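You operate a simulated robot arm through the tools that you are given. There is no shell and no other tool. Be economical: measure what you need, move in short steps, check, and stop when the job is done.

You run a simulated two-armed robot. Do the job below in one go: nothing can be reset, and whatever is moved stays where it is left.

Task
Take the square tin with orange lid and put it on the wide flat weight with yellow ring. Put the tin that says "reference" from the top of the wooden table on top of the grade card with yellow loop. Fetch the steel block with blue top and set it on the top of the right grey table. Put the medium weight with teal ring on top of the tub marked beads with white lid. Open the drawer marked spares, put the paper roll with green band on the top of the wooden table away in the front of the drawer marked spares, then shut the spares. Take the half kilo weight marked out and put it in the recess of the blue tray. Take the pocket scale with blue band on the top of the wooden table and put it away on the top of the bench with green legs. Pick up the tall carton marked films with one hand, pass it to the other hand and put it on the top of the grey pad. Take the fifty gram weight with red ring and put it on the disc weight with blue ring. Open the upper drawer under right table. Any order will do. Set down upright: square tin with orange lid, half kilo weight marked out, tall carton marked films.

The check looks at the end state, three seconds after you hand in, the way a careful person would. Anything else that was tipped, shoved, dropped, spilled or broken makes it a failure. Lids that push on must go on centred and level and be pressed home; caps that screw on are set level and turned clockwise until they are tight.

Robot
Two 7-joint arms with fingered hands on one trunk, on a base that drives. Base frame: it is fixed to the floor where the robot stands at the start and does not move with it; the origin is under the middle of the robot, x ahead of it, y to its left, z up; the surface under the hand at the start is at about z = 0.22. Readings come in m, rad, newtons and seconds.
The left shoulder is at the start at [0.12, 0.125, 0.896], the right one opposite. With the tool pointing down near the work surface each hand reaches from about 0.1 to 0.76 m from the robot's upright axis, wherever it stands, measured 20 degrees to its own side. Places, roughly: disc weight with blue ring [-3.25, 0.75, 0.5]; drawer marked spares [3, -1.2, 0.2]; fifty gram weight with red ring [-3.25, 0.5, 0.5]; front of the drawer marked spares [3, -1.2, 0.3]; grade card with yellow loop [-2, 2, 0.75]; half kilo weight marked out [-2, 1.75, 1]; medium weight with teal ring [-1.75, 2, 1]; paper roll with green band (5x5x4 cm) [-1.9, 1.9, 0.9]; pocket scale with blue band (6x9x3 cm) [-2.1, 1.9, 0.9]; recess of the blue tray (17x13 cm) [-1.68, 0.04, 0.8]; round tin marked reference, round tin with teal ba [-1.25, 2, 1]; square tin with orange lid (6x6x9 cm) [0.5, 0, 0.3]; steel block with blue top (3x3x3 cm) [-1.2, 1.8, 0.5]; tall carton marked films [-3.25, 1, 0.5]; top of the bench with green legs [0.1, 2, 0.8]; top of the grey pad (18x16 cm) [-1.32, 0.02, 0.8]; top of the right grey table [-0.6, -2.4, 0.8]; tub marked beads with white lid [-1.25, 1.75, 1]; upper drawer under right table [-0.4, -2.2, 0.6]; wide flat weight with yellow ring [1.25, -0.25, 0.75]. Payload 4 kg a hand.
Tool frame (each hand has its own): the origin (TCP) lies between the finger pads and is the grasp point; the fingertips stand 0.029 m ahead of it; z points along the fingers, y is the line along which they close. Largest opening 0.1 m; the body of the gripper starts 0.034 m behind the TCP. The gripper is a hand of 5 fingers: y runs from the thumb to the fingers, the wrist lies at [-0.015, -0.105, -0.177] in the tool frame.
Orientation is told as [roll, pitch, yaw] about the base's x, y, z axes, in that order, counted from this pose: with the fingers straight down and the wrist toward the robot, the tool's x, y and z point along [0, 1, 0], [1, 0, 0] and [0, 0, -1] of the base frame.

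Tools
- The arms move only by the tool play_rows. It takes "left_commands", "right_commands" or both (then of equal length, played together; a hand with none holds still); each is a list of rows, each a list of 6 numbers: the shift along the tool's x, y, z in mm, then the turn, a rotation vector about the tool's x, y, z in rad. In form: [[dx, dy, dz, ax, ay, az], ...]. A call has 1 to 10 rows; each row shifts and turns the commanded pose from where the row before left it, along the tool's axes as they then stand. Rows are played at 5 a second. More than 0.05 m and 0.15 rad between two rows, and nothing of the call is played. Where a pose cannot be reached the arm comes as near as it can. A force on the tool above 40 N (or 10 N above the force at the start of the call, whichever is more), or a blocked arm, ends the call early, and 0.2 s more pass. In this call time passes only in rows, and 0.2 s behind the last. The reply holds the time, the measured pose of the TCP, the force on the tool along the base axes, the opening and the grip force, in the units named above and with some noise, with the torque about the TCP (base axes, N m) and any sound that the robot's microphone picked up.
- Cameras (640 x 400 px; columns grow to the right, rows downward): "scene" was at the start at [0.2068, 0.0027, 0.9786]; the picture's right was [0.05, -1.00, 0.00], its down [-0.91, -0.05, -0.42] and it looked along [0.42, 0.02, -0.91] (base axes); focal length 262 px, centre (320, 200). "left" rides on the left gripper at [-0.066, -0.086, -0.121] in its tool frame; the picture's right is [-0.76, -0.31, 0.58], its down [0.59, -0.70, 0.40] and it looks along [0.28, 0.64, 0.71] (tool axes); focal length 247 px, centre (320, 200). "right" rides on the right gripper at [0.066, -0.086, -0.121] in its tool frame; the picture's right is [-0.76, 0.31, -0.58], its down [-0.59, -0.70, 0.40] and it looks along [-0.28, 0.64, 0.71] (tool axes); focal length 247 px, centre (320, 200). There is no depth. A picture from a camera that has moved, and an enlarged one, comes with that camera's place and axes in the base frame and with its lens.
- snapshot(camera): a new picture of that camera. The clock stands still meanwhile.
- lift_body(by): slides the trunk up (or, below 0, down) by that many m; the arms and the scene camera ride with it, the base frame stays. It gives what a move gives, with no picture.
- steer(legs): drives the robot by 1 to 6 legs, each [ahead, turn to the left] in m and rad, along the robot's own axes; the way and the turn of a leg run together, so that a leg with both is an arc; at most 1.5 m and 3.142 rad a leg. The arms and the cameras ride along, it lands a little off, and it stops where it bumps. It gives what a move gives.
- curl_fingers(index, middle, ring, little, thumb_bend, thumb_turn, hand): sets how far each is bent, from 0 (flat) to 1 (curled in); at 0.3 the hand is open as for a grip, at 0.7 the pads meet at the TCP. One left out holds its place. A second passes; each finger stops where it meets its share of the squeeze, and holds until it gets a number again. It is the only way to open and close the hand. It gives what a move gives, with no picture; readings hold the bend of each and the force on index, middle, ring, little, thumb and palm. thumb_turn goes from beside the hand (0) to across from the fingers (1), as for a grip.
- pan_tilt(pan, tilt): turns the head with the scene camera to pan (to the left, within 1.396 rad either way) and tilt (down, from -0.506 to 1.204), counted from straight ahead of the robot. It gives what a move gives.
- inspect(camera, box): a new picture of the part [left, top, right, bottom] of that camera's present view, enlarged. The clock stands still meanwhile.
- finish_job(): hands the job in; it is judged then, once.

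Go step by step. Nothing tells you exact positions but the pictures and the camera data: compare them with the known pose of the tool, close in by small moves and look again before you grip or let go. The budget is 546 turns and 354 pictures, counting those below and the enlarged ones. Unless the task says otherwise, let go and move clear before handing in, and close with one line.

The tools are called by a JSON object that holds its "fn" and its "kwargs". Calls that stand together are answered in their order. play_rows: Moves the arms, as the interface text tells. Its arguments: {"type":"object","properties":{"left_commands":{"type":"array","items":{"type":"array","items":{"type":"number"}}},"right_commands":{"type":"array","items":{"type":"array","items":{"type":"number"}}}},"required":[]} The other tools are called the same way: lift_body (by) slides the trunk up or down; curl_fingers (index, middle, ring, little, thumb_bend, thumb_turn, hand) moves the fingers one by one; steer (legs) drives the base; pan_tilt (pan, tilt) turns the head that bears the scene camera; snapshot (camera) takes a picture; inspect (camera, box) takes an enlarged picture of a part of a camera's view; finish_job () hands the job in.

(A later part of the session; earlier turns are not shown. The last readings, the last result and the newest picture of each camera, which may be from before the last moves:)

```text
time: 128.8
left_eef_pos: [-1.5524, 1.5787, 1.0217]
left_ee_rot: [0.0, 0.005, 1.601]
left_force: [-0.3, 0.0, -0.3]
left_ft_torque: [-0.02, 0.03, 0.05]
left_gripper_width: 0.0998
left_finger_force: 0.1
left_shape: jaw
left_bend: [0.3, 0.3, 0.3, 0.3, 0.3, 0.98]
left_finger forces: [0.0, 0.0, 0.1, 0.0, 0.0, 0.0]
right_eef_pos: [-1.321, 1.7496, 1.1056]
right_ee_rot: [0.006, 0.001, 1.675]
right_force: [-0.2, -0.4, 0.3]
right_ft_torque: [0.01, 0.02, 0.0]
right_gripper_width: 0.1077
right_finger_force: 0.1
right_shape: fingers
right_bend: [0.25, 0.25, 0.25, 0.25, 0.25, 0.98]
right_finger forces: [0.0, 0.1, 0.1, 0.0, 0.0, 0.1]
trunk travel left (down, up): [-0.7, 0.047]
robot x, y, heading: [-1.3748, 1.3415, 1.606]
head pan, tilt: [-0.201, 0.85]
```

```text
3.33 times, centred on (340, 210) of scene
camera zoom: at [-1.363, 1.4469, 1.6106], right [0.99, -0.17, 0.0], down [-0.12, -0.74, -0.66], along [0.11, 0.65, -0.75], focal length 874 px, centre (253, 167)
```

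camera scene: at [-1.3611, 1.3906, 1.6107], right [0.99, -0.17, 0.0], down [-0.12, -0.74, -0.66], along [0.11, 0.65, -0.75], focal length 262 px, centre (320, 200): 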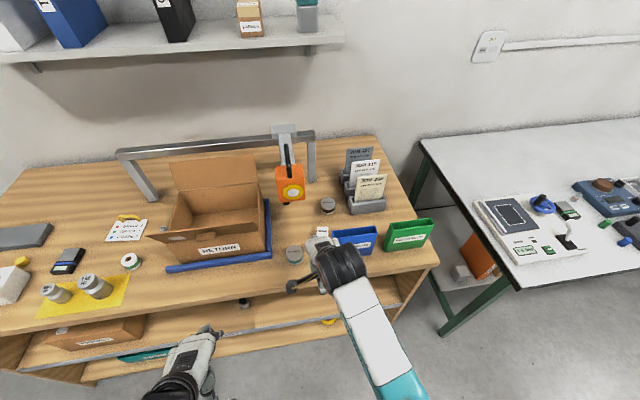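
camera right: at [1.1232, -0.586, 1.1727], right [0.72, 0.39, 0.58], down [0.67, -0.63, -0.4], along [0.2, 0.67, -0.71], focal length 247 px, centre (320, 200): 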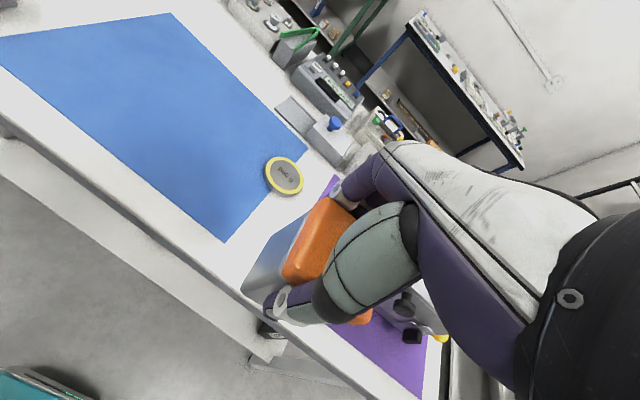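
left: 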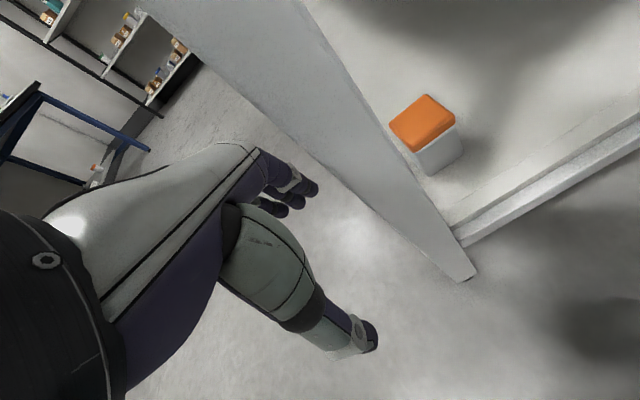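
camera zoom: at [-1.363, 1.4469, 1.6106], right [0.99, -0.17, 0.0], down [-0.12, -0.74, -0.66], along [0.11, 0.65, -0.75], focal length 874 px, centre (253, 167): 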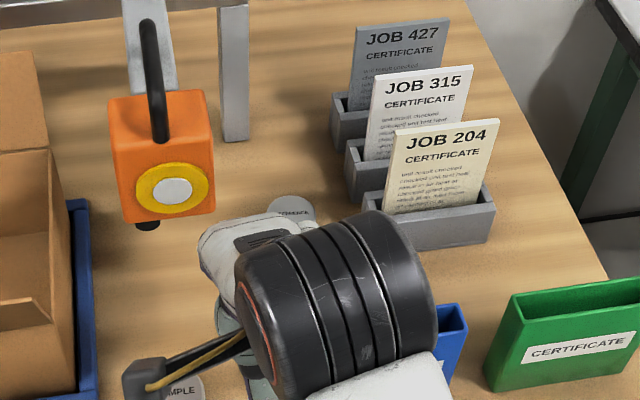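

{"fn": "play_rows", "kwargs": {"right_commands": [[-29, 37, 0, 0, 0, 0], [-29, 37, 0, 0, 0, 0], [-29, 37, 0, 0, 0, 0], [-29, 37, 0, 0, 0, 0], [0, 37, 0, 0, 0, 0], [0, 35, 0, 0, 0, 0], [0, 0, 40, 0, 0, 0], [0, 0, 40, 0, 0, 0]]}}

{"fn": "snapshot", "kwargs": {"camera": "right"}}

{"fn": "snapshot", "kwargs": {"camera": "scene"}}

```text
time: 130.6
left_eef_pos: [-1.5518, 1.5794, 1.0203]
left_ee_rot: [0.0, 0.006, 1.602]
left_force: [0.0, -0.2, -0.4]
left_ft_torque: [0.01, -0.01, 0.02]
left_gripper_width: 0.0997
left_finger_force: 0.1
left_shape: jaw
left_bend: [0.3, 0.3, 0.3, 0.3, 0.3, 0.98]
left_finger forces: [0.0, 0.1, 0.0, 0.0, 0.0, 0.0]
right_eef_pos: [-1.2277, 1.9784, 1.0238]
right_ee_rot: [0.003, -0.003, 1.673]
right_force: [0.1, -1.1, -0.1]
right_ft_torque: [0.02, 0.01, 0.0]
right_gripper_width: 0.1076
right_finger_force: 0.1
right_shape: fingers
right_bend: [0.25, 0.25, 0.25, 0.25, 0.25, 0.98]
right_finger forces: [0.0, 0.0, 0.1, 0.0, 0.0, 0.1]
trunk travel left (down, up): [-0.7, 0.047]
robot x, y, heading: [-1.3775, 1.3439, 1.605]
head pan, tilt: [-0.201, 0.85]
```

```text
305 pictures are left
camera right: at [-1.2838, 1.8843, 1.1445], right [0.72, 0.38, 0.57], down [0.66, -0.64, -0.4], along [0.21, 0.67, -0.71], focal length 247 px, centre (320, 200)
```

right: 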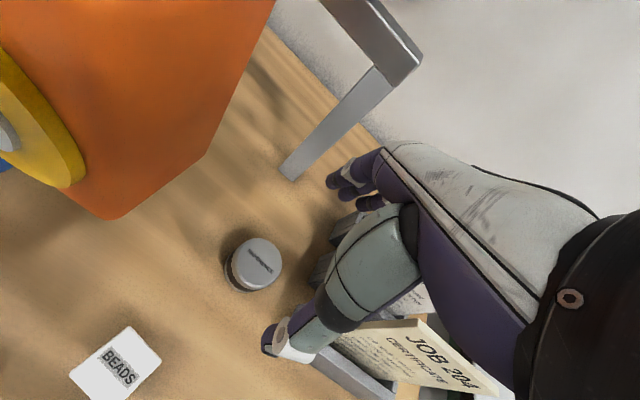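

```text
304 pictures are left
camera scene: at [-1.3627, 1.4469, 1.6106], right [0.99, -0.17, 0.0], down [-0.13, -0.74, -0.66], along [0.11, 0.65, -0.75], focal length 262 px, centre (320, 200)
```

scene: 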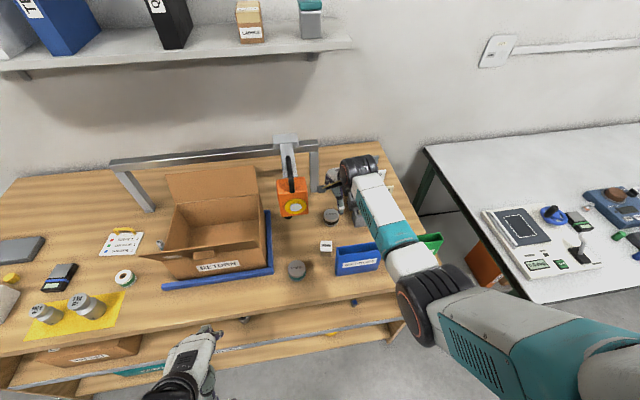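

{"fn": "play_rows", "kwargs": {"right_commands": [[1, 21, 20, 0, 0, 0], [0, 0, 30, 0, 0, 0], [0, 0, 25, 0, 0, 0]]}}

{"fn": "snapshot", "kwargs": {"camera": "right"}}

{"fn": "inspect", "kwargs": {"camera": "scene", "box": [270, 140, 430, 260]}}

```text
time: 131.4
left_eef_pos: [-1.5534, 1.5787, 1.0203]
left_ee_rot: [0.001, 0.006, 1.602]
left_force: [0.2, 0.3, 0.3]
left_ft_torque: [-0.03, -0.02, -0.02]
left_gripper_width: 0.0999
left_finger_force: 0.0
left_shape: jaw
left_bend: [0.3, 0.3, 0.3, 0.3, 0.3, 0.98]
left_finger forces: [0.0, 0.1, 0.0, 0.1, 0.0, 0.0]
right_eef_pos: [-1.2322, 2.0006, 0.9481]
right_ee_rot: [0.002, -0.001, 1.675]
right_force: [-0.4, -0.7, 0.1]
right_ft_torque: [0.0, -0.03, -0.02]
right_gripper_width: 0.1075
right_finger_force: 0.2
right_shape: fingers
right_bend: [0.25, 0.25, 0.25, 0.25, 0.25, 0.98]
right_finger forces: [0.0, 0.1, 0.1, 0.1, 0.0, 0.0]
trunk travel left (down, up): [-0.7, 0.047]
robot x, y, heading: [-1.3791, 1.3423, 1.607]
head pan, tilt: [-0.201, 0.85]
```

```text
303 pictures are left
camera right: at [-1.2891, 1.9077, 1.069], right [0.72, 0.38, 0.58], down [0.66, -0.64, -0.4], along [0.21, 0.67, -0.71], focal length 247 px, centre (320, 200)
```

right: 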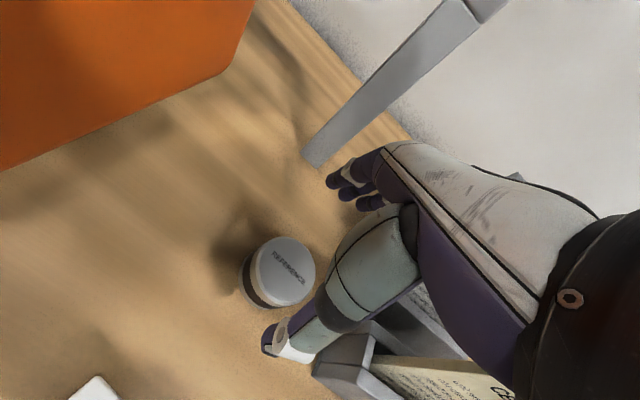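

```text
3.33 times, centred on (350, 200) of scene
camera zoom: at [-1.3633, 1.447, 1.6106], right [0.99, -0.17, 0.0], down [-0.12, -0.74, -0.66], along [0.11, 0.65, -0.75], focal length 874 px, centre (220, 200)
```

zoom: 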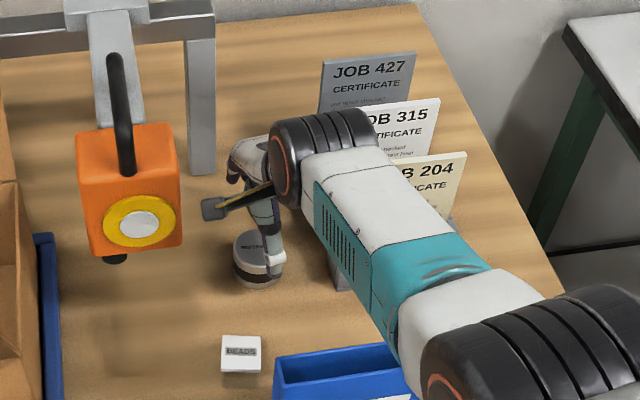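

{"fn": "play_rows", "kwargs": {"right_commands": [[0, -4, 20, 0, 0, 0], [0, 0, 20, 0, 0, 0], [0, 0, 12, 0, 0, 0]]}}

{"fn": "snapshot", "kwargs": {"camera": "right"}}

```text
time: 132.2
left_eef_pos: [-1.553, 1.5787, 1.0207]
left_ee_rot: [0.0, 0.004, 1.602]
left_force: [-0.9, 1.2, 0.4]
left_ft_torque: [0.01, -0.07, 0.03]
left_gripper_width: 0.1
left_finger_force: 0.0
left_shape: jaw
left_bend: [0.3, 0.3, 0.3, 0.3, 0.3, 0.98]
left_finger forces: [0.0, 0.0, 0.0, 0.0, 0.0, 0.0]
right_eef_pos: [-1.2325, 1.995, 0.92]
right_ee_rot: [0.004, -0.001, 1.674]
right_force: [-0.1, 0.1, -0.2]
right_ft_torque: [0.02, -0.01, -0.02]
right_gripper_width: 0.1074
right_finger_force: 0.1
right_shape: fingers
right_bend: [0.25, 0.25, 0.25, 0.25, 0.25, 0.98]
right_finger forces: [0.0, 0.1, 0.0, 0.1, 0.1, 0.1]
right hand out of reach, approached as far as the arm can: row 2, 3
trunk travel left (down, up): [-0.7, 0.047]
robot x, y, heading: [-1.377, 1.3457, 1.599]
head pan, tilt: [-0.201, 0.85]
```

```text
301 pictures are left
camera right: at [-1.2882, 1.9011, 1.0395], right [0.72, 0.38, 0.58], down [0.66, -0.64, -0.4], along [0.21, 0.67, -0.71], focal length 247 px, centre (320, 200)
```

right: 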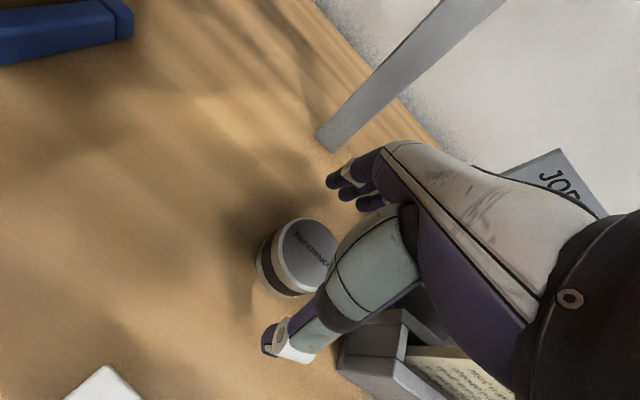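

Arm's at its reach limit; I'll lower the trunk by 25 mm instead.

{"fn": "lift_body", "kwargs": {"by": -0.025}}

{"fn": "snapshot", "kwargs": {"camera": "right"}}

```text
time: 132.9
left_eef_pos: [-1.5525, 1.5781, 0.9959]
left_ee_rot: [0.0, 0.005, 1.602]
left_force: [-1.2, 0.5, -0.2]
left_ft_torque: [-0.01, 0.02, 0.02]
left_gripper_width: 0.0999
left_finger_force: 0.0
left_shape: jaw
left_bend: [0.3, 0.3, 0.3, 0.3, 0.3, 0.98]
left_finger forces: [0.0, 0.0, 0.0, 0.1, 0.0, 0.1]
right_eef_pos: [-1.2311, 1.9951, 0.8951]
right_ee_rot: [0.004, -0.003, 1.674]
right_force: [0.6, 0.0, -0.5]
right_ft_torque: [-0.01, -0.02, 0.03]
right_gripper_width: 0.1075
right_finger_force: 0.0
right_shape: fingers
right_bend: [0.25, 0.25, 0.25, 0.25, 0.25, 0.98]
right_finger forces: [0.1, 0.1, 0.0, 0.0, 0.0, 0.1]
trunk travel left (down, up): [-0.675, 0.072]
robot x, y, heading: [-1.3766, 1.3443, 1.603]
head pan, tilt: [-0.201, 0.85]
```

```text
300 pictures are left
camera right: at [-1.2877, 1.9019, 1.0152], right [0.72, 0.38, 0.58], down [0.66, -0.64, -0.4], along [0.21, 0.67, -0.71], focal length 247 px, centre (320, 200)
```

right: 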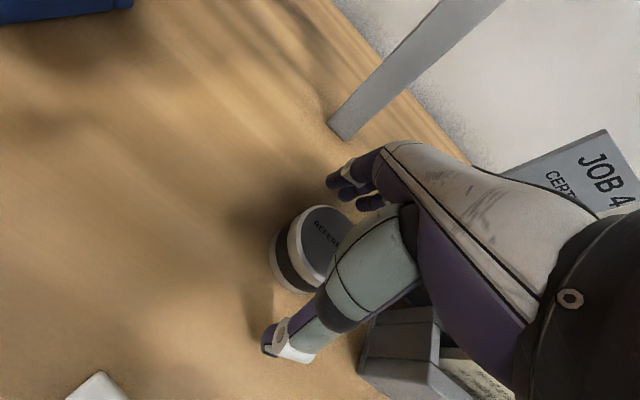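

{"fn": "lift_body", "kwargs": {"by": -0.006}}

{"fn": "curl_fingers", "kwargs": {"hand": "right", "index": 0.5, "middle": 0.5, "ring": 0.5, "little": 0.5, "thumb_bend": 0.5}}

{"fn": "snapshot", "kwargs": {"camera": "right"}}

```text
time: 133.4
left_eef_pos: [-1.5513, 1.5792, 0.9903]
left_ee_rot: [0.001, 0.005, 1.602]
left_force: [-1.2, 0.1, -0.8]
left_ft_torque: [0.0, 0.0, 0.01]
left_gripper_width: 0.0999
left_finger_force: 0.0
left_shape: jaw
left_bend: [0.3, 0.3, 0.3, 0.3, 0.3, 0.98]
left_finger forces: [0.0, 0.0, 0.0, 0.0, 0.1, 0.1]
right_eef_pos: [-1.2325, 1.9955, 0.8882]
right_ee_rot: [0.001, -0.003, 1.673]
right_force: [-0.1, 0.3, -0.3]
right_ft_torque: [-0.02, -0.01, 0.0]
right_gripper_width: 0.1077
right_finger_force: 0.0
right_shape: fingers
right_bend: [0.25, 0.25, 0.25, 0.25, 0.25, 0.98]
right_finger forces: [0.0, 0.0, 0.0, 0.0, 0.0, 0.0]
trunk travel left (down, up): [-0.669, 0.078]
robot x, y, heading: [-1.3769, 1.3417, 1.607]
head pan, tilt: [-0.201, 0.85]
```

```text
time: 134.4
left_eef_pos: [-1.5529, 1.5759, 0.9898]
left_ee_rot: [-0.001, 0.005, 1.603]
left_force: [-0.3, 0.1, 0.1]
left_ft_torque: [-0.01, 0.0, 0.01]
left_gripper_width: 0.0997
left_finger_force: 0.1
left_shape: jaw
left_bend: [0.3, 0.3, 0.3, 0.3, 0.3, 0.98]
left_finger forces: [0.0, 0.1, 0.1, 0.0, 0.0, 0.0]
right_eef_pos: [-1.232, 1.9964, 0.892]
right_ee_rot: [0.003, -0.01, 1.675]
right_force: [1.0, 1.4, 29.2]
right_ft_torque: [-0.78, -0.04, 0.07]
right_gripper_width: 0.0594
right_finger_force: 14.1
right_shape: fingers
right_bend: [0.5, 0.47, 0.5, 0.5, 0.47, 0.98]
right_finger forces: [0.0, 6.5, 0.0, 0.0, 22.0, 0.1]
trunk travel left (down, up): [-0.669, 0.078]
robot x, y, heading: [-1.374, 1.3424, 1.601]
head pan, tilt: [-0.201, 0.85]
```

```text
299 pictures are left
camera right: at [-1.2883, 1.902, 1.0129], right [0.72, 0.38, 0.58], down [0.66, -0.63, -0.41], along [0.21, 0.67, -0.71], focal length 247 px, centre (320, 200)
```

right: 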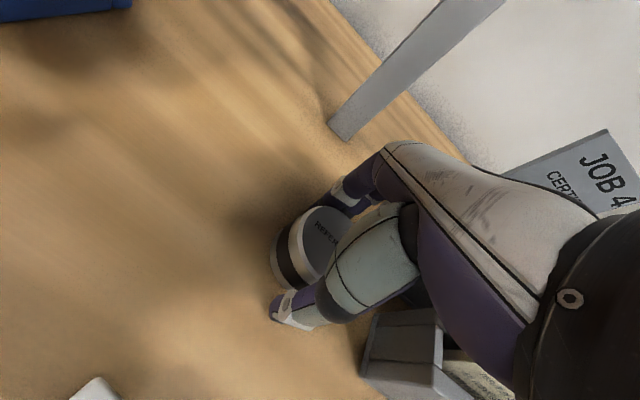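

The fingertips press on the table (29 N); raise 4 mm and squeeze.

{"fn": "lift_body", "kwargs": {"by": 0.005}}

{"fn": "curl_fingers", "kwargs": {"hand": "right", "index": 0.58, "middle": 0.58, "ring": 0.58, "little": 0.5, "thumb_bend": 0.56}}

```text
time: 135.0
left_eef_pos: [-1.5528, 1.5768, 0.9952]
left_ee_rot: [0.0, 0.003, 1.603]
left_force: [-0.2, -0.8, -0.2]
left_ft_torque: [0.04, 0.0, 0.01]
left_gripper_width: 0.0999
left_finger_force: 0.2
left_shape: jaw
left_bend: [0.3, 0.3, 0.3, 0.3, 0.3, 0.98]
left_finger forces: [0.0, 0.0, 0.0, 0.1, 0.0, 0.0]
right_eef_pos: [-1.2317, 1.9939, 0.8933]
right_ee_rot: [0.001, 0.0, 1.674]
right_force: [0.3, 1.0, 12.4]
right_ft_torque: [0.09, -0.04, 0.06]
right_gripper_width: 0.0549
right_finger_force: 6.1
right_shape: fingers
right_bend: [0.5, 0.46, 0.5, 0.5, 0.48, 0.98]
right_finger forces: [0.2, 6.6, 0.0, 0.1, 5.4, 0.0]
trunk travel left (down, up): [-0.674, 0.073]
robot x, y, heading: [-1.376, 1.3406, 1.602]
head pan, tilt: [-0.201, 0.85]
```

```text
time: 136.0
left_eef_pos: [-1.5532, 1.5776, 0.9958]
left_ee_rot: [0.0, 0.004, 1.603]
left_force: [0.2, -0.4, 1.2]
left_ft_torque: [0.01, 0.0, 0.0]
left_gripper_width: 0.0998
left_finger_force: 0.0
left_shape: jaw
left_bend: [0.3, 0.3, 0.3, 0.3, 0.3, 0.98]
left_finger forces: [0.1, 0.1, 0.1, 0.0, 0.0, 0.0]
right_eef_pos: [-1.2314, 1.9948, 0.894]
right_ee_rot: [0.004, -0.002, 1.672]
right_force: [0.0, 0.8, 8.5]
right_ft_torque: [0.15, -0.04, 0.01]
right_gripper_width: 0.0466
right_finger_force: 7.3
right_shape: fingers
right_bend: [0.54, 0.54, 0.57, 0.5, 0.52, 0.97]
right_finger forces: [3.6, 6.4, 0.0, 0.1, 5.3, 0.0]
trunk travel left (down, up): [-0.674, 0.073]
robot x, y, heading: [-1.3746, 1.3421, 1.604]
head pan, tilt: [-0.201, 0.85]
```

{"fn": "curl_fingers", "kwargs": {"hand": "right", "index": 0.62, "middle": 0.62, "ring": 0.62, "thumb_bend": 0.6}}

{"fn": "inspect", "kwargs": {"camera": "right", "box": [220, 130, 440, 350]}}

```text
time: 137.0
left_eef_pos: [-1.5527, 1.5769, 0.9951]
left_ee_rot: [0.001, 0.006, 1.602]
left_force: [-0.6, -0.5, 0.3]
left_ft_torque: [0.01, -0.01, -0.01]
left_gripper_width: 0.1002
left_finger_force: 0.0
left_shape: jaw
left_bend: [0.3, 0.3, 0.3, 0.3, 0.3, 0.98]
left_finger forces: [0.1, 0.2, 0.0, 0.0, 0.0, 0.0]
right_eef_pos: [-1.2322, 1.9938, 0.8922]
right_ee_rot: [0.002, -0.001, 1.674]
right_force: [-1.2, 1.8, 6.1]
right_ft_torque: [0.13, -0.03, 0.03]
right_gripper_width: 0.0456
right_finger_force: 10.6
right_shape: fingers
right_bend: [0.56, 0.57, 0.62, 0.5, 0.53, 0.97]
right_finger forces: [6.1, 7.2, 0.1, 0.0, 8.5, 0.0]
trunk travel left (down, up): [-0.674, 0.073]
robot x, y, heading: [-1.3745, 1.3433, 1.608]
head pan, tilt: [-0.201, 0.85]
```

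```text
1.82 times, centred on (330, 240) of right
camera zoom: at [-1.2879, 1.9017, 1.0144], right [0.72, 0.38, 0.58], down [0.66, -0.64, -0.4], along [0.21, 0.67, -0.71], focal length 449 px, centre (302, 127)
```

zoom: 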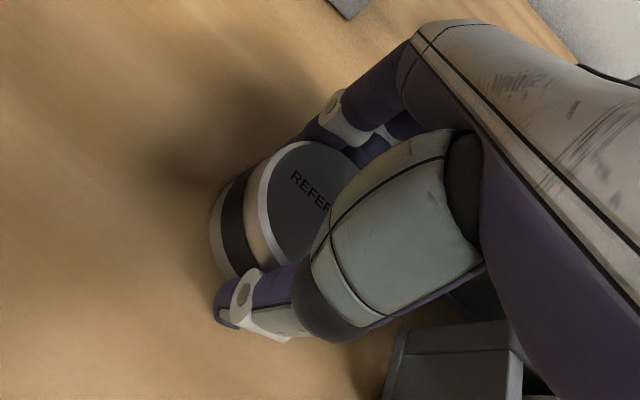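

Grip looks good; squeeze a bit more and lift.

{"fn": "curl_fingers", "kwargs": {"hand": "right", "index": 0.66, "middle": 0.66, "thumb_bend": 0.66}}

{"fn": "play_rows", "kwargs": {"right_commands": [[0, 0, -20, 0, 0, 0], [0, 0, -40, 0, 0, 0], [0, 0, -40, 0, 0, 0]]}}

{"fn": "snapshot", "kwargs": {"camera": "right"}}

```text
time: 138.0
left_eef_pos: [-1.5535, 1.5782, 0.9948]
left_ee_rot: [0.001, 0.005, 1.603]
left_force: [-0.7, -0.3, -0.4]
left_ft_torque: [0.02, -0.03, 0.03]
left_gripper_width: 0.0999
left_finger_force: 0.0
left_shape: jaw
left_bend: [0.3, 0.3, 0.3, 0.3, 0.3, 0.98]
left_finger forces: [0.1, 0.0, 0.1, 0.0, 0.0, 0.0]
right_eef_pos: [-1.232, 1.9959, 0.8937]
right_ee_rot: [0.003, -0.002, 1.674]
right_force: [-0.5, 1.6, 5.8]
right_ft_torque: [0.16, 0.02, 0.03]
right_gripper_width: 0.0445
right_finger_force: 16.8
right_shape: fingers
right_bend: [0.57, 0.59, 0.62, 0.5, 0.54, 0.96]
right_finger forces: [9.5, 10.0, 0.1, 0.0, 14.2, 0.1]
trunk travel left (down, up): [-0.674, 0.073]
robot x, y, heading: [-1.3742, 1.3434, 1.604]
head pan, tilt: [-0.201, 0.85]
```

```text
time: 138.8
left_eef_pos: [-1.5504, 1.5784, 0.9952]
left_ee_rot: [0.001, 0.007, 1.602]
left_force: [-1.1, -0.5, -0.8]
left_ft_torque: [0.01, 0.02, 0.06]
left_gripper_width: 0.1001
left_finger_force: 0.1
left_shape: jaw
left_bend: [0.3, 0.3, 0.3, 0.3, 0.3, 0.98]
left_finger forces: [0.0, 0.1, 0.0, 0.0, 0.0, 0.1]
right_eef_pos: [-1.2281, 1.9947, 0.9917]
right_ee_rot: [0.003, 0.002, 1.674]
right_force: [1.3, -0.9, -0.6]
right_ft_torque: [0.05, 0.01, 0.01]
right_gripper_width: 0.0445
right_finger_force: 14.4
right_shape: fingers
right_bend: [0.57, 0.6, 0.62, 0.5, 0.55, 0.96]
right_finger forces: [8.6, 5.2, 0.0, 0.1, 14.0, 0.0]
trunk travel left (down, up): [-0.674, 0.073]
robot x, y, heading: [-1.3771, 1.3461, 1.605]
head pan, tilt: [-0.201, 0.85]
```

```text
297 pictures are left
camera right: at [-1.2837, 1.901, 1.1137], right [0.72, 0.38, 0.57], down [0.66, -0.64, -0.4], along [0.21, 0.67, -0.71], focal length 247 px, centre (320, 200)
```

right: 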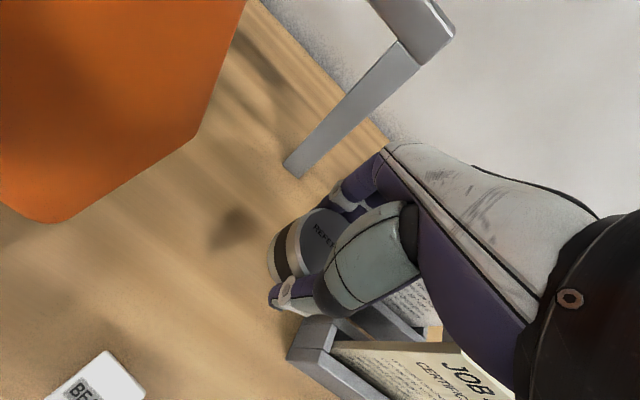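

Tin held. Raise and retract both hands, then reposition in front of the grade card.

{"fn": "play_rows", "kwargs": {"right_commands": [[0, 0, -40, 0, 0, 0], [0, 0, -45, 0, 0, 0], [0, 0, -45, 0, 0, 0], [20, -40, 0, 0, 0, 0], [20, -40, 0, 0, 0, 0], [20, -40, 0, 0, 0, 0], [20, -40, 0, 0, 0, 0], [0, -45, 0, 0, 0, 0], [0, -45, 0, 0, 0, 0]], "left_commands": [[0, 0, -40, 0, 0, 0], [0, 0, -45, 0, 0, 0], [0, 0, -45, 0, 0, 0], [0, 0, 0, 0, 0, 0], [0, 0, 0, 0, 0, 0], [0, 0, 0, 0, 0, 0], [0, 0, 0, 0, 0, 0], [0, 0, 0, 0, 0, 0], [0, 0, 0, 0, 0, 0]]}}

{"fn": "steer", "kwargs": {"legs": [[-0.5, 0], [0, 0.9], [0.75, 0], [0, -0.93]]}}

{"fn": "pan_tilt", "kwargs": {"pan": 0, "tilt": 0.85}}

{"fn": "snapshot", "kwargs": {"camera": "scene"}}

```text
time: 140.8
left_eef_pos: [-1.5528, 1.6073, 1.0793]
left_ee_rot: [0.0, 0.005, 1.602]
left_force: [-0.4, -0.3, -0.2]
left_ft_torque: [0.01, 0.02, 0.02]
left_gripper_width: 0.0999
left_finger_force: 0.1
left_shape: jaw
left_bend: [0.3, 0.3, 0.3, 0.3, 0.3, 0.98]
left_finger forces: [0.1, 0.0, 0.0, 0.1, 0.0, 0.0]
left hand out of reach, approached as far as the arm can: row 2, 3
right_eef_pos: [-1.2854, 1.7363, 1.1194]
right_ee_rot: [0.002, -0.001, 1.675]
right_force: [-0.6, -0.4, -1.1]
right_ft_torque: [0.03, 0.0, -0.01]
right_gripper_width: 0.0446
right_finger_force: 14.0
right_shape: fingers
right_bend: [0.57, 0.6, 0.62, 0.5, 0.55, 0.96]
right_finger forces: [8.4, 5.3, 0.0, 0.0, 13.8, 0.1]
trunk travel left (down, up): [-0.674, 0.073]
robot x, y, heading: [-1.3774, 1.3429, 1.602]
head pan, tilt: [-0.201, 0.85]
```

```text
time: 152.1
left_eef_pos: [-2.1153, 1.558, 1.0811]
left_ee_rot: [0.0, 0.006, 1.572]
left_force: [0.8, 0.4, -0.6]
left_ft_torque: [-0.01, 0.0, 0.01]
left_gripper_width: 0.0998
left_finger_force: 0.0
left_shape: jaw
left_bend: [0.3, 0.3, 0.3, 0.3, 0.3, 0.98]
left_finger forces: [0.0, 0.0, 0.0, 0.0, 0.1, 0.1]
right_eef_pos: [-1.845, 1.6809, 1.1205]
right_ee_rot: [0.003, -0.003, 1.644]
right_force: [-0.4, 0.0, -1.2]
right_ft_torque: [0.0, -0.02, 0.02]
right_gripper_width: 0.0438
right_finger_force: 13.0
right_shape: fingers
right_bend: [0.57, 0.6, 0.62, 0.5, 0.55, 0.96]
right_finger forces: [8.1, 5.1, 0.0, 0.0, 13.2, 0.0]
trunk travel left (down, up): [-0.674, 0.073]
robot x, y, heading: [-1.9472, 1.2894, 1.576]
head pan, tilt: [-0.201, 0.85]
```

```text
time: 152.8
left_eef_pos: [-2.1173, 1.5579, 1.0796]
left_ee_rot: [-0.001, 0.004, 1.574]
left_force: [-0.5, -0.1, 0.5]
left_ft_torque: [0.01, 0.0, 0.0]
left_gripper_width: 0.1001
left_finger_force: 0.1
left_shape: jaw
left_bend: [0.3, 0.3, 0.3, 0.3, 0.3, 0.98]
left_finger forces: [0.0, 0.1, 0.0, 0.0, 0.0, 0.0]
right_eef_pos: [-1.8447, 1.6809, 1.1206]
right_ee_rot: [0.004, -0.002, 1.644]
right_force: [0.4, 1.3, -0.4]
right_ft_torque: [0.0, 0.03, 0.01]
right_gripper_width: 0.0438
right_finger_force: 13.0
right_shape: fingers
right_bend: [0.57, 0.6, 0.62, 0.5, 0.55, 0.96]
right_finger forces: [8.1, 5.1, 0.1, 0.0, 13.2, 0.1]
trunk travel left (down, up): [-0.674, 0.073]
robot x, y, heading: [-1.9466, 1.2882, 1.572]
head pan, tilt: [0.0, 0.85]
```

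```text
296 pictures are left
camera scene: at [-1.9464, 1.3922, 1.5847], right [1.0, 0.0, 0.0], down [0.0, -0.75, -0.66], along [0.0, 0.66, -0.75], focal length 262 px, centre (320, 200)
```

scene: 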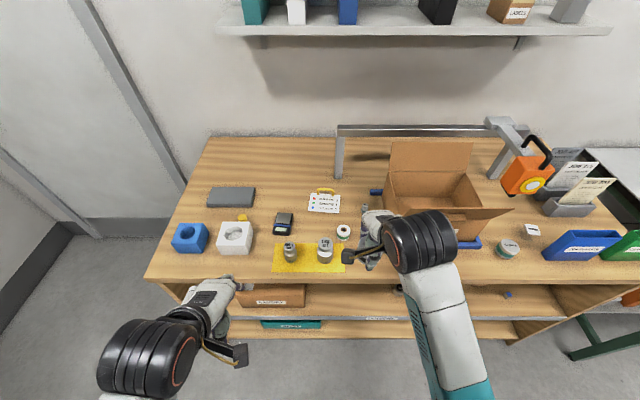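

{"fn": "steer", "kwargs": {"legs": [[0.06, 0]]}}

{"fn": "play_rows", "kwargs": {"right_commands": [[10, 45, 0, 0, 0, 0], [10, 45, 0, 0, 0, 0], [10, 45, 0, 0, 0, 0], [10, 45, 0, 0, 0, 0], [10, 45, 0, 0, 0, 0], [16, 42, 0, 0, 0, 0], [0, 12, 40, 0, 0, 0], [0, 0, 40, 0, 0, 0]]}}

{"fn": "snapshot", "kwargs": {"camera": "right"}}

{"fn": "inspect", "kwargs": {"camera": "scene", "box": [250, 150, 410, 270]}}

```text
time: 153.8
left_eef_pos: [-2.1158, 1.6133, 1.0806]
left_ee_rot: [-0.001, 0.003, 1.571]
left_force: [-0.1, -0.5, 1.0]
left_ft_torque: [0.03, -0.02, -0.02]
left_gripper_width: 0.1
left_finger_force: 0.1
left_shape: jaw
left_bend: [0.3, 0.3, 0.3, 0.3, 0.3, 0.98]
left_finger forces: [0.1, 0.0, 0.0, 0.1, 0.1, 0.0]
right_eef_pos: [-1.844, 1.7353, 1.1211]
right_ee_rot: [0.003, -0.001, 1.642]
right_force: [-0.5, -1.0, 0.3]
right_ft_torque: [0.02, -0.02, 0.02]
right_gripper_width: 0.0443
right_finger_force: 13.3
right_shape: fingers
right_bend: [0.57, 0.6, 0.62, 0.5, 0.55, 0.96]
right_finger forces: [8.2, 5.0, 0.0, 0.0, 13.2, 0.1]
trunk travel left (down, up): [-0.674, 0.073]
robot x, y, heading: [-1.9454, 1.3461, 1.571]
head pan, tilt: [0.0, 0.85]
```

```text
time: 155.6
left_eef_pos: [-2.1161, 1.6152, 1.078]
left_ee_rot: [0.0, 0.008, 1.57]
left_force: [0.5, 0.0, -0.6]
left_ft_torque: [-0.02, 0.01, 0.0]
left_gripper_width: 0.0999
left_finger_force: 0.1
left_shape: jaw
left_bend: [0.3, 0.3, 0.3, 0.3, 0.3, 0.98]
left_finger forces: [0.0, 0.0, 0.0, 0.0, 0.0, 0.0]
right_eef_pos: [-1.9291, 2.0123, 1.0412]
right_ee_rot: [0.003, -0.002, 1.642]
right_force: [-0.3, -0.8, -1.1]
right_ft_torque: [0.0, -0.02, -0.01]
right_gripper_width: 0.0435
right_finger_force: 13.2
right_shape: fingers
right_bend: [0.57, 0.6, 0.62, 0.5, 0.55, 0.96]
right_finger forces: [8.0, 5.0, 0.0, 0.1, 13.1, 0.0]
trunk travel left (down, up): [-0.674, 0.073]
robot x, y, heading: [-1.9487, 1.3441, 1.575]
head pan, tilt: [0.0, 0.85]
```

```text
295 pictures are left
camera right: at [-1.9883, 1.9201, 1.1618], right [0.73, 0.36, 0.58], down [0.64, -0.66, -0.4], along [0.23, 0.66, -0.71], focal length 247 px, centre (320, 200)
```

right: 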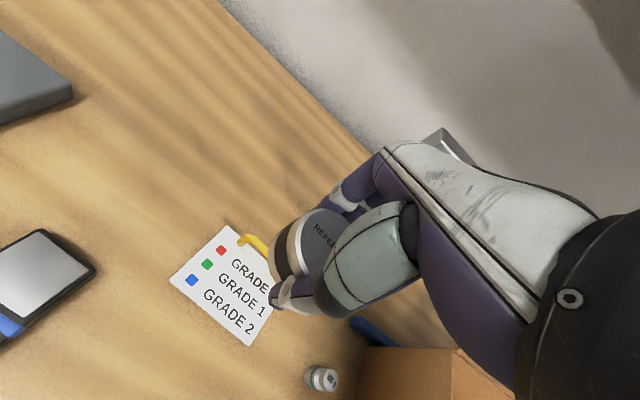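

```text
3.33 times, centred on (330, 210) of scene
camera zoom: at [-1.9468, 1.4505, 1.5846], right [1.0, 0.0, 0.0], down [0.0, -0.75, -0.66], along [0.0, 0.66, -0.75], focal length 874 px, centre (287, 167)
```

zoom: 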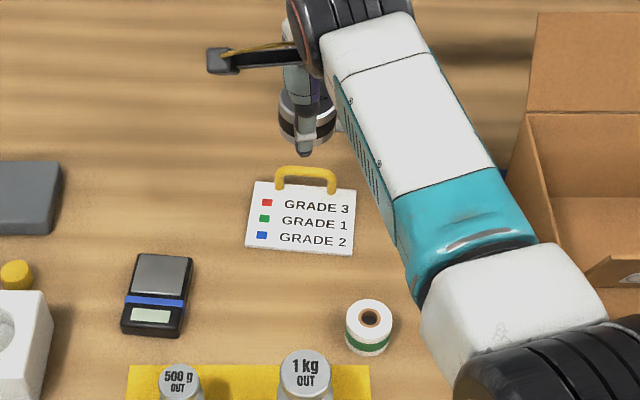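

{"fn": "play_rows", "kwargs": {"right_commands": [[1, -5, 40, 0, 0, 0], [0, 0, 40, 0, 0, 0], [0, 0, 30, 0, 0, 0]]}}

{"fn": "snapshot", "kwargs": {"camera": "right"}}

{"fn": "inspect", "kwargs": {"camera": "scene", "box": [290, 160, 370, 220]}}

```text
time: 156.4
left_eef_pos: [-2.116, 1.6158, 1.0796]
left_ee_rot: [0.0, 0.004, 1.57]
left_force: [0.4, -0.4, -0.3]
left_ft_torque: [0.04, 0.03, -0.01]
left_gripper_width: 0.1
left_finger_force: 0.1
left_shape: jaw
left_bend: [0.3, 0.3, 0.3, 0.3, 0.3, 0.98]
left_finger forces: [0.1, 0.0, 0.1, 0.1, 0.1, 0.1]
right_eef_pos: [-1.9336, 2.0021, 0.9363]
right_ee_rot: [0.003, -0.002, 1.643]
right_force: [-0.2, 0.5, 0.5]
right_ft_torque: [0.0, -0.02, -0.01]
right_gripper_width: 0.0439
right_finger_force: 13.1
right_shape: fingers
right_bend: [0.58, 0.6, 0.62, 0.5, 0.55, 0.96]
right_finger forces: [8.1, 5.1, 0.0, 0.0, 12.9, 0.1]
right hand out of reach, approached as far as the arm can: row 3
trunk travel left (down, up): [-0.674, 0.073]
robot x, y, heading: [-1.9449, 1.3406, 1.573]
head pan, tilt: [0.0, 0.85]
```

```text
293 pictures are left
camera right: at [-1.992, 1.9088, 1.0569], right [0.74, 0.36, 0.57], down [0.64, -0.66, -0.4], along [0.23, 0.66, -0.71], focal length 247 px, centre (320, 200)
```

right: 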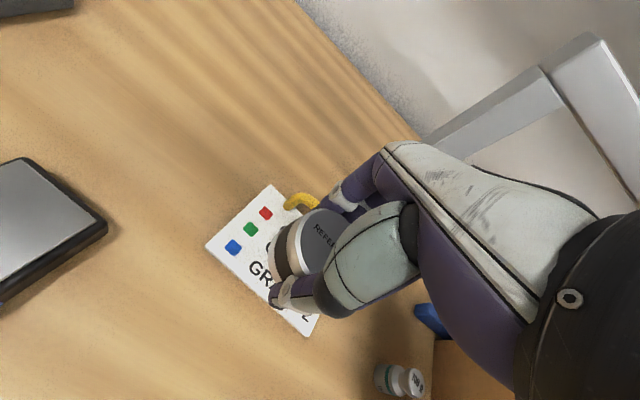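

```text
6.67 times, centred on (330, 190) of scene
camera zoom: at [-1.9469, 1.4501, 1.5846], right [1.0, 0.0, 0.0], down [0.0, -0.75, -0.66], along [0.0, 0.66, -0.75], focal length 1749 px, centre (253, 267)
```

zoom: 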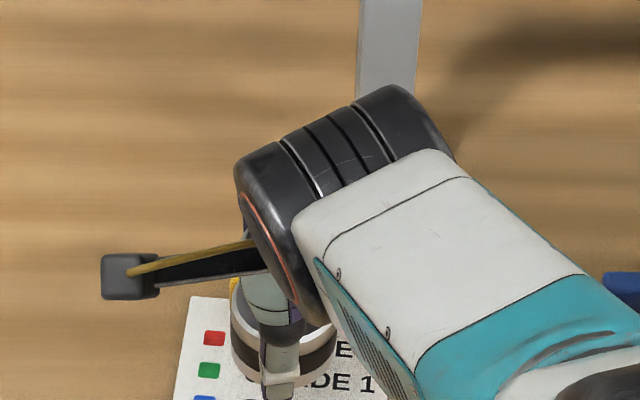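

{"fn": "lift_body", "kwargs": {"by": -0.03}}

{"fn": "inspect", "kwargs": {"camera": "scene", "box": [290, 160, 370, 220]}}

{"fn": "snapshot", "kwargs": {"camera": "right"}}

```text
time: 157.2
left_eef_pos: [-2.115, 1.6149, 1.0482]
left_ee_rot: [0.001, 0.005, 1.571]
left_force: [0.0, 0.7, -1.0]
left_ft_torque: [-0.01, -0.01, -0.01]
left_gripper_width: 0.0999
left_finger_force: 0.1
left_shape: jaw
left_bend: [0.3, 0.3, 0.3, 0.3, 0.3, 0.98]
left_finger forces: [0.0, 0.0, 0.0, 0.0, 0.1, 0.1]
right_eef_pos: [-1.9308, 1.9979, 0.9047]
right_ee_rot: [0.003, -0.001, 1.643]
right_force: [0.5, -0.4, -1.1]
right_ft_torque: [0.0, 0.02, 0.01]
right_gripper_width: 0.0438
right_finger_force: 12.7
right_shape: fingers
right_bend: [0.58, 0.6, 0.62, 0.5, 0.55, 0.96]
right_finger forces: [8.2, 5.1, 0.1, 0.0, 12.9, 0.0]
trunk travel left (down, up): [-0.644, 0.103]
robot x, y, heading: [-1.946, 1.3439, 1.566]
head pan, tilt: [0.0, 0.85]
```

```text
6.67 times, centred on (330, 190) of scene
camera zoom: at [-1.9464, 1.4502, 1.5546], right [1.0, 0.0, 0.0], down [0.0, -0.75, -0.66], along [0.0, 0.66, -0.75], focal length 1749 px, centre (253, 267)
```

zoom: 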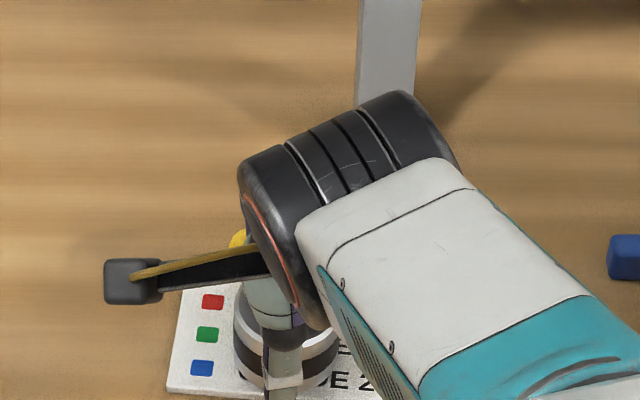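

```text
290 pictures are left
camera right: at [-1.9905, 1.9076, 1.0259], right [0.73, 0.36, 0.58], down [0.64, -0.66, -0.4], along [0.23, 0.66, -0.71], focal length 247 px, centre (320, 200)
```

right: 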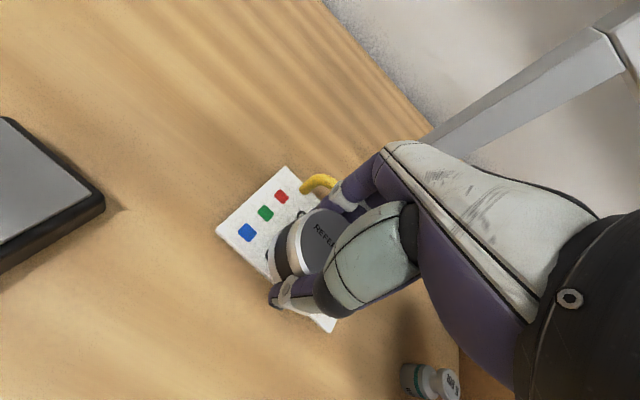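

{"fn": "play_rows", "kwargs": {"right_commands": [[0, 12, 0, 0, 0, 0], [0, 0, 0, 0, 0, 0]]}}

{"fn": "lift_body", "kwargs": {"by": -0.006}}

{"fn": "snapshot", "kwargs": {"camera": "right"}}

```text
time: 157.8
left_eef_pos: [-2.116, 1.6144, 1.0496]
left_ee_rot: [-0.001, 0.004, 1.57]
left_force: [0.2, -0.4, -0.4]
left_ft_torque: [0.01, 0.0, 0.0]
left_gripper_width: 0.0996
left_finger_force: 0.1
left_shape: jaw
left_bend: [0.3, 0.3, 0.3, 0.3, 0.3, 0.98]
left_finger forces: [0.0, 0.1, 0.0, 0.0, 0.1, 0.0]
right_eef_pos: [-1.9312, 1.9997, 0.9046]
right_ee_rot: [0.003, 0.001, 1.641]
right_force: [0.2, -0.2, -0.2]
right_ft_torque: [0.03, 0.02, 0.02]
right_gripper_width: 0.0436
right_finger_force: 12.6
right_shape: fingers
right_bend: [0.58, 0.6, 0.62, 0.5, 0.55, 0.96]
right_finger forces: [8.1, 5.0, 0.1, 0.0, 13.0, 0.0]
right hand out of reach, approached as far as the arm can: row 1
trunk travel left (down, up): [-0.644, 0.103]
robot x, y, heading: [-1.9496, 1.3472, 1.575]
head pan, tilt: [0.0, 0.85]
```

```text
time: 158.3
left_eef_pos: [-2.1151, 1.6157, 1.0432]
left_ee_rot: [0.0, 0.004, 1.571]
left_force: [0.3, -0.4, -0.6]
left_ft_torque: [-0.01, -0.01, -0.02]
left_gripper_width: 0.0997
left_finger_force: 0.1
left_shape: jaw
left_bend: [0.3, 0.3, 0.3, 0.3, 0.3, 0.98]
left_finger forces: [0.0, 0.1, 0.1, 0.0, 0.0, 0.0]
right_eef_pos: [-1.9315, 1.9994, 0.8994]
right_ee_rot: [0.006, -0.001, 1.643]
right_force: [-0.5, -0.5, 3.6]
right_ft_torque: [-0.03, -0.07, -0.03]
right_gripper_width: 0.0435
right_finger_force: 14.7
right_shape: fingers
right_bend: [0.58, 0.6, 0.62, 0.5, 0.55, 0.96]
right_finger forces: [8.0, 7.3, 0.1, 0.1, 13.8, 0.0]
trunk travel left (down, up): [-0.638, 0.109]
robot x, y, heading: [-1.9443, 1.3433, 1.567]
head pan, tilt: [0.0, 0.85]
```

```text
289 pictures are left
camera right: at [-1.9906, 1.9072, 1.0205], right [0.73, 0.36, 0.58], down [0.64, -0.66, -0.4], along [0.23, 0.66, -0.71], focal length 247 px, centre (320, 200)
```

right: 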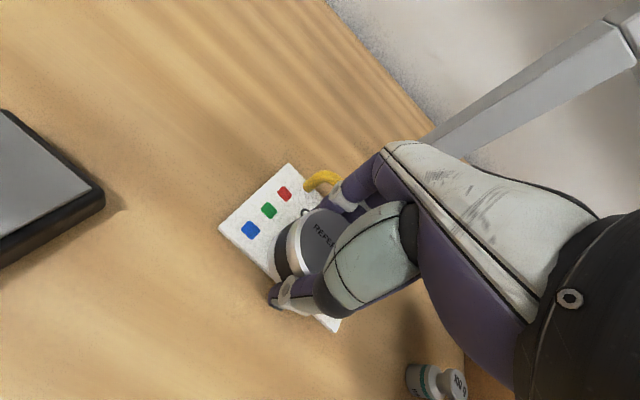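

Contact, but the tin sits near the card's front edge and the arm is at its limit. I'll raise the hand, lower the trunk for more reach, and correct.

{"fn": "play_rows", "kwargs": {"right_commands": [[0, 0, -40, 0, 0, 0], [0, 0, -40, 0, 0, 0], [0, 0, -40, 0, 0, 0]]}}

{"fn": "lift_body", "kwargs": {"by": -0.1}}

{"fn": "play_rows", "kwargs": {"right_commands": [[0, 9, 0, 0, 0, 0], [0, 0, 5, 0, 0, 0]]}}

{"fn": "snapshot", "kwargs": {"camera": "right"}}

```text
time: 159.1
left_eef_pos: [-2.1161, 1.6144, 1.043]
left_ee_rot: [0.0, 0.005, 1.569]
left_force: [0.5, -0.3, 0.2]
left_ft_torque: [0.04, 0.03, 0.0]
left_gripper_width: 0.0999
left_finger_force: 0.0
left_shape: jaw
left_bend: [0.3, 0.3, 0.3, 0.3, 0.3, 0.98]
left_finger forces: [0.1, 0.0, 0.0, 0.1, 0.1, 0.0]
right_eef_pos: [-1.9308, 1.9974, 1.0204]
right_ee_rot: [0.003, 0.001, 1.645]
right_force: [0.6, -0.2, -1.6]
right_ft_torque: [0.01, 0.01, -0.06]
right_gripper_width: 0.0434
right_finger_force: 12.9
right_shape: fingers
right_bend: [0.58, 0.6, 0.62, 0.5, 0.55, 0.96]
right_finger forces: [8.0, 5.0, 0.1, 0.0, 12.9, 0.0]
trunk travel left (down, up): [-0.638, 0.109]
robot x, y, heading: [-1.9457, 1.3436, 1.569]
head pan, tilt: [0.0, 0.85]
```

```text
time: 160.4
left_eef_pos: [-2.1151, 1.6158, 0.9415]
left_ee_rot: [0.0, 0.009, 1.571]
left_force: [0.1, -0.4, -0.7]
left_ft_torque: [0.0, 0.01, 0.03]
left_gripper_width: 0.0996
left_finger_force: 0.0
left_shape: jaw
left_bend: [0.3, 0.3, 0.3, 0.3, 0.3, 0.98]
left_finger forces: [0.0, 0.0, 0.0, 0.0, 0.1, 0.0]
right_eef_pos: [-1.9309, 1.9978, 0.9189]
right_ee_rot: [0.003, -0.002, 1.643]
right_force: [-0.1, 0.4, -0.5]
right_ft_torque: [0.1, 0.01, -0.01]
right_gripper_width: 0.0437
right_finger_force: 12.7
right_shape: fingers
right_bend: [0.58, 0.6, 0.62, 0.5, 0.55, 0.96]
right_finger forces: [8.1, 5.0, 0.1, 0.0, 12.9, 0.0]
trunk travel left (down, up): [-0.538, 0.209]
robot x, y, heading: [-1.9484, 1.3451, 1.574]
head pan, tilt: [0.0, 0.85]
```

```text
time: 161.1
left_eef_pos: [-2.1156, 1.6153, 0.9412]
left_ee_rot: [0.001, 0.008, 1.57]
left_force: [-0.6, 0.1, -0.2]
left_ft_torque: [-0.02, -0.02, 0.0]
left_gripper_width: 0.1003
left_finger_force: 0.0
left_shape: jaw
left_bend: [0.3, 0.3, 0.3, 0.3, 0.3, 0.98]
left_finger forces: [0.1, 0.0, 0.1, 0.0, 0.0, 0.0]
right_eef_pos: [-1.9312, 2.0076, 0.914]
right_ee_rot: [0.004, -0.003, 1.642]
right_force: [-0.1, 0.2, -0.7]
right_ft_torque: [0.03, 0.01, -0.01]
right_gripper_width: 0.0436
right_finger_force: 12.7
right_shape: fingers
right_bend: [0.58, 0.6, 0.62, 0.5, 0.55, 0.96]
right_finger forces: [8.0, 5.0, 0.0, 0.1, 13.0, 0.1]
trunk travel left (down, up): [-0.538, 0.209]
robot x, y, heading: [-1.9494, 1.345, 1.571]
head pan, tilt: [0.0, 0.85]
```

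```text
288 pictures are left
camera right: at [-1.9912, 1.9153, 1.0364], right [0.73, 0.36, 0.57], down [0.64, -0.66, -0.4], along [0.23, 0.66, -0.71], focal length 247 px, centre (320, 200)
```

right: 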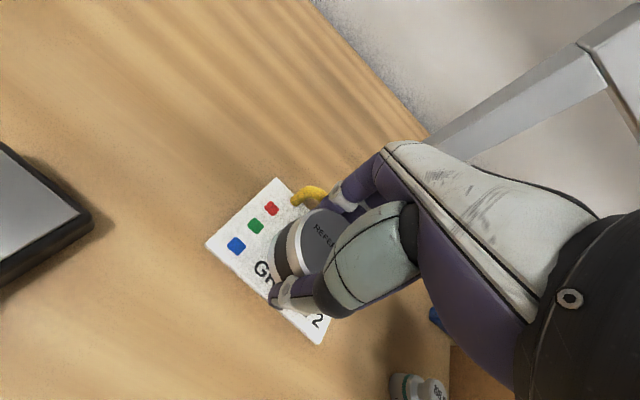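

{"fn": "play_rows", "kwargs": {"right_commands": [[0, 0, 8, 0, 0, 0], [0, 0, 4, 0, 0, 0], [0, 0, 3, 0, 0, 0]]}}

{"fn": "inspect", "kwargs": {"camera": "right", "box": [190, 140, 390, 350]}}

```text
time: 161.8
left_eef_pos: [-2.1149, 1.6146, 0.9406]
left_ee_rot: [0.0, 0.01, 1.57]
left_force: [0.2, -1.1, -0.4]
left_ft_torque: [0.01, -0.01, 0.01]
left_gripper_width: 0.0999
left_finger_force: 0.1
left_shape: jaw
left_bend: [0.3, 0.3, 0.3, 0.3, 0.3, 0.98]
left_finger forces: [0.1, 0.1, 0.0, 0.0, 0.0, 0.0]
right_eef_pos: [-1.9321, 2.0058, 0.9004]
right_ee_rot: [0.004, -0.002, 1.642]
right_force: [-0.3, -0.7, 0.1]
right_ft_torque: [-0.01, -0.03, -0.01]
right_gripper_width: 0.0431
right_finger_force: 13.4
right_shape: fingers
right_bend: [0.58, 0.6, 0.62, 0.5, 0.55, 0.96]
right_finger forces: [8.2, 5.5, 0.0, 0.0, 12.9, 0.0]
trunk travel left (down, up): [-0.538, 0.209]
robot x, y, heading: [-1.9454, 1.3468, 1.571]
head pan, tilt: [0.0, 0.85]
```

```text
1.90 times, centred on (290, 245) of right
camera zoom: at [-1.9906, 1.9154, 1.0209], right [0.73, 0.36, 0.57], down [0.64, -0.66, -0.4], along [0.23, 0.66, -0.71], focal length 470 px, centre (377, 114)
```

zoom: 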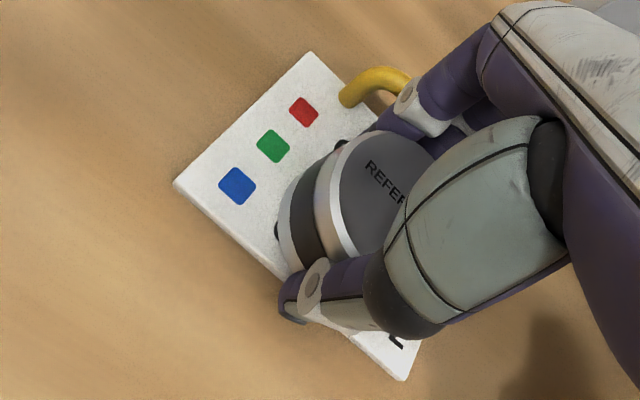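

{"fn": "play_rows", "kwargs": {"right_commands": [[0, 0, 2, 0, 0, 0]]}}

{"fn": "curl_fingers", "kwargs": {"hand": "right", "thumb_bend": 0.4, "index": 0.5, "middle": 0.5, "ring": 0.5}}

{"fn": "inspect", "kwargs": {"camera": "right", "box": [190, 140, 390, 350]}}

```text
time: 162.2
left_eef_pos: [-2.116, 1.6146, 0.9416]
left_ee_rot: [-0.001, 0.008, 1.57]
left_force: [-0.6, 0.1, -0.4]
left_ft_torque: [0.02, -0.01, -0.01]
left_gripper_width: 0.0998
left_finger_force: 0.1
left_shape: jaw
left_bend: [0.3, 0.3, 0.3, 0.3, 0.3, 0.98]
left_finger forces: [0.0, 0.0, 0.0, 0.0, 0.1, 0.0]
right_eef_pos: [-1.9322, 2.0074, 0.9009]
right_ee_rot: [0.004, -0.006, 1.643]
right_force: [0.5, -1.2, 7.8]
right_ft_torque: [-0.03, -0.09, -0.04]
right_gripper_width: 0.0436
right_finger_force: 16.2
right_shape: fingers
right_bend: [0.58, 0.6, 0.62, 0.5, 0.55, 0.96]
right_finger forces: [7.8, 10.4, 0.0, 0.0, 13.6, 0.0]
trunk travel left (down, up): [-0.538, 0.209]
robot x, y, heading: [-1.9433, 1.3507, 1.569]
head pan, tilt: [0.0, 0.85]
```

```text
time: 163.2
left_eef_pos: [-2.1155, 1.6147, 0.9416]
left_ee_rot: [-0.001, 0.008, 1.57]
left_force: [0.2, 0.4, 0.5]
left_ft_torque: [-0.02, -0.04, -0.01]
left_gripper_width: 0.0999
left_finger_force: 0.0
left_shape: jaw
left_bend: [0.3, 0.3, 0.3, 0.3, 0.3, 0.98]
left_finger forces: [0.0, 0.0, 0.0, 0.0, 0.1, 0.0]
right_eef_pos: [-1.9315, 2.0062, 0.8987]
right_ee_rot: [0.004, -0.003, 1.642]
right_force: [0.9, -2.0, 8.4]
right_ft_torque: [0.22, -0.07, -0.05]
right_gripper_width: 0.0624
right_finger_force: 4.1
right_shape: fingers
right_bend: [0.5, 0.53, 0.5, 0.5, 0.4, 0.97]
right_finger forces: [0.1, 9.2, 0.0, 0.1, 0.1, 0.1]
trunk travel left (down, up): [-0.538, 0.209]
robot x, y, heading: [-1.9418, 1.3426, 1.578]
head pan, tilt: [0.0, 0.85]
```

```text
1.90 times, centred on (290, 245) of right
camera zoom: at [-1.9909, 1.9146, 1.0192], right [0.73, 0.36, 0.58], down [0.64, -0.66, -0.4], along [0.23, 0.66, -0.71], focal length 470 px, centre (377, 114)
```

zoom: 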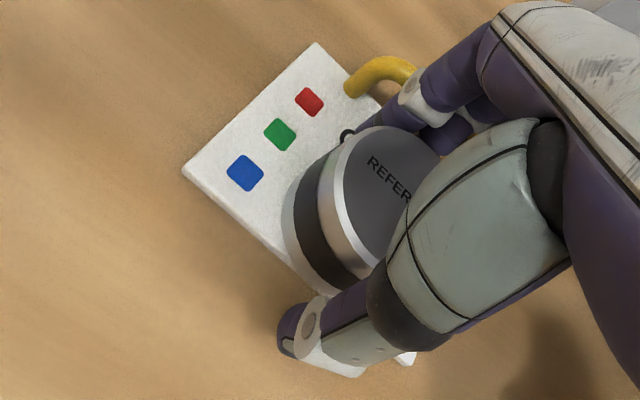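

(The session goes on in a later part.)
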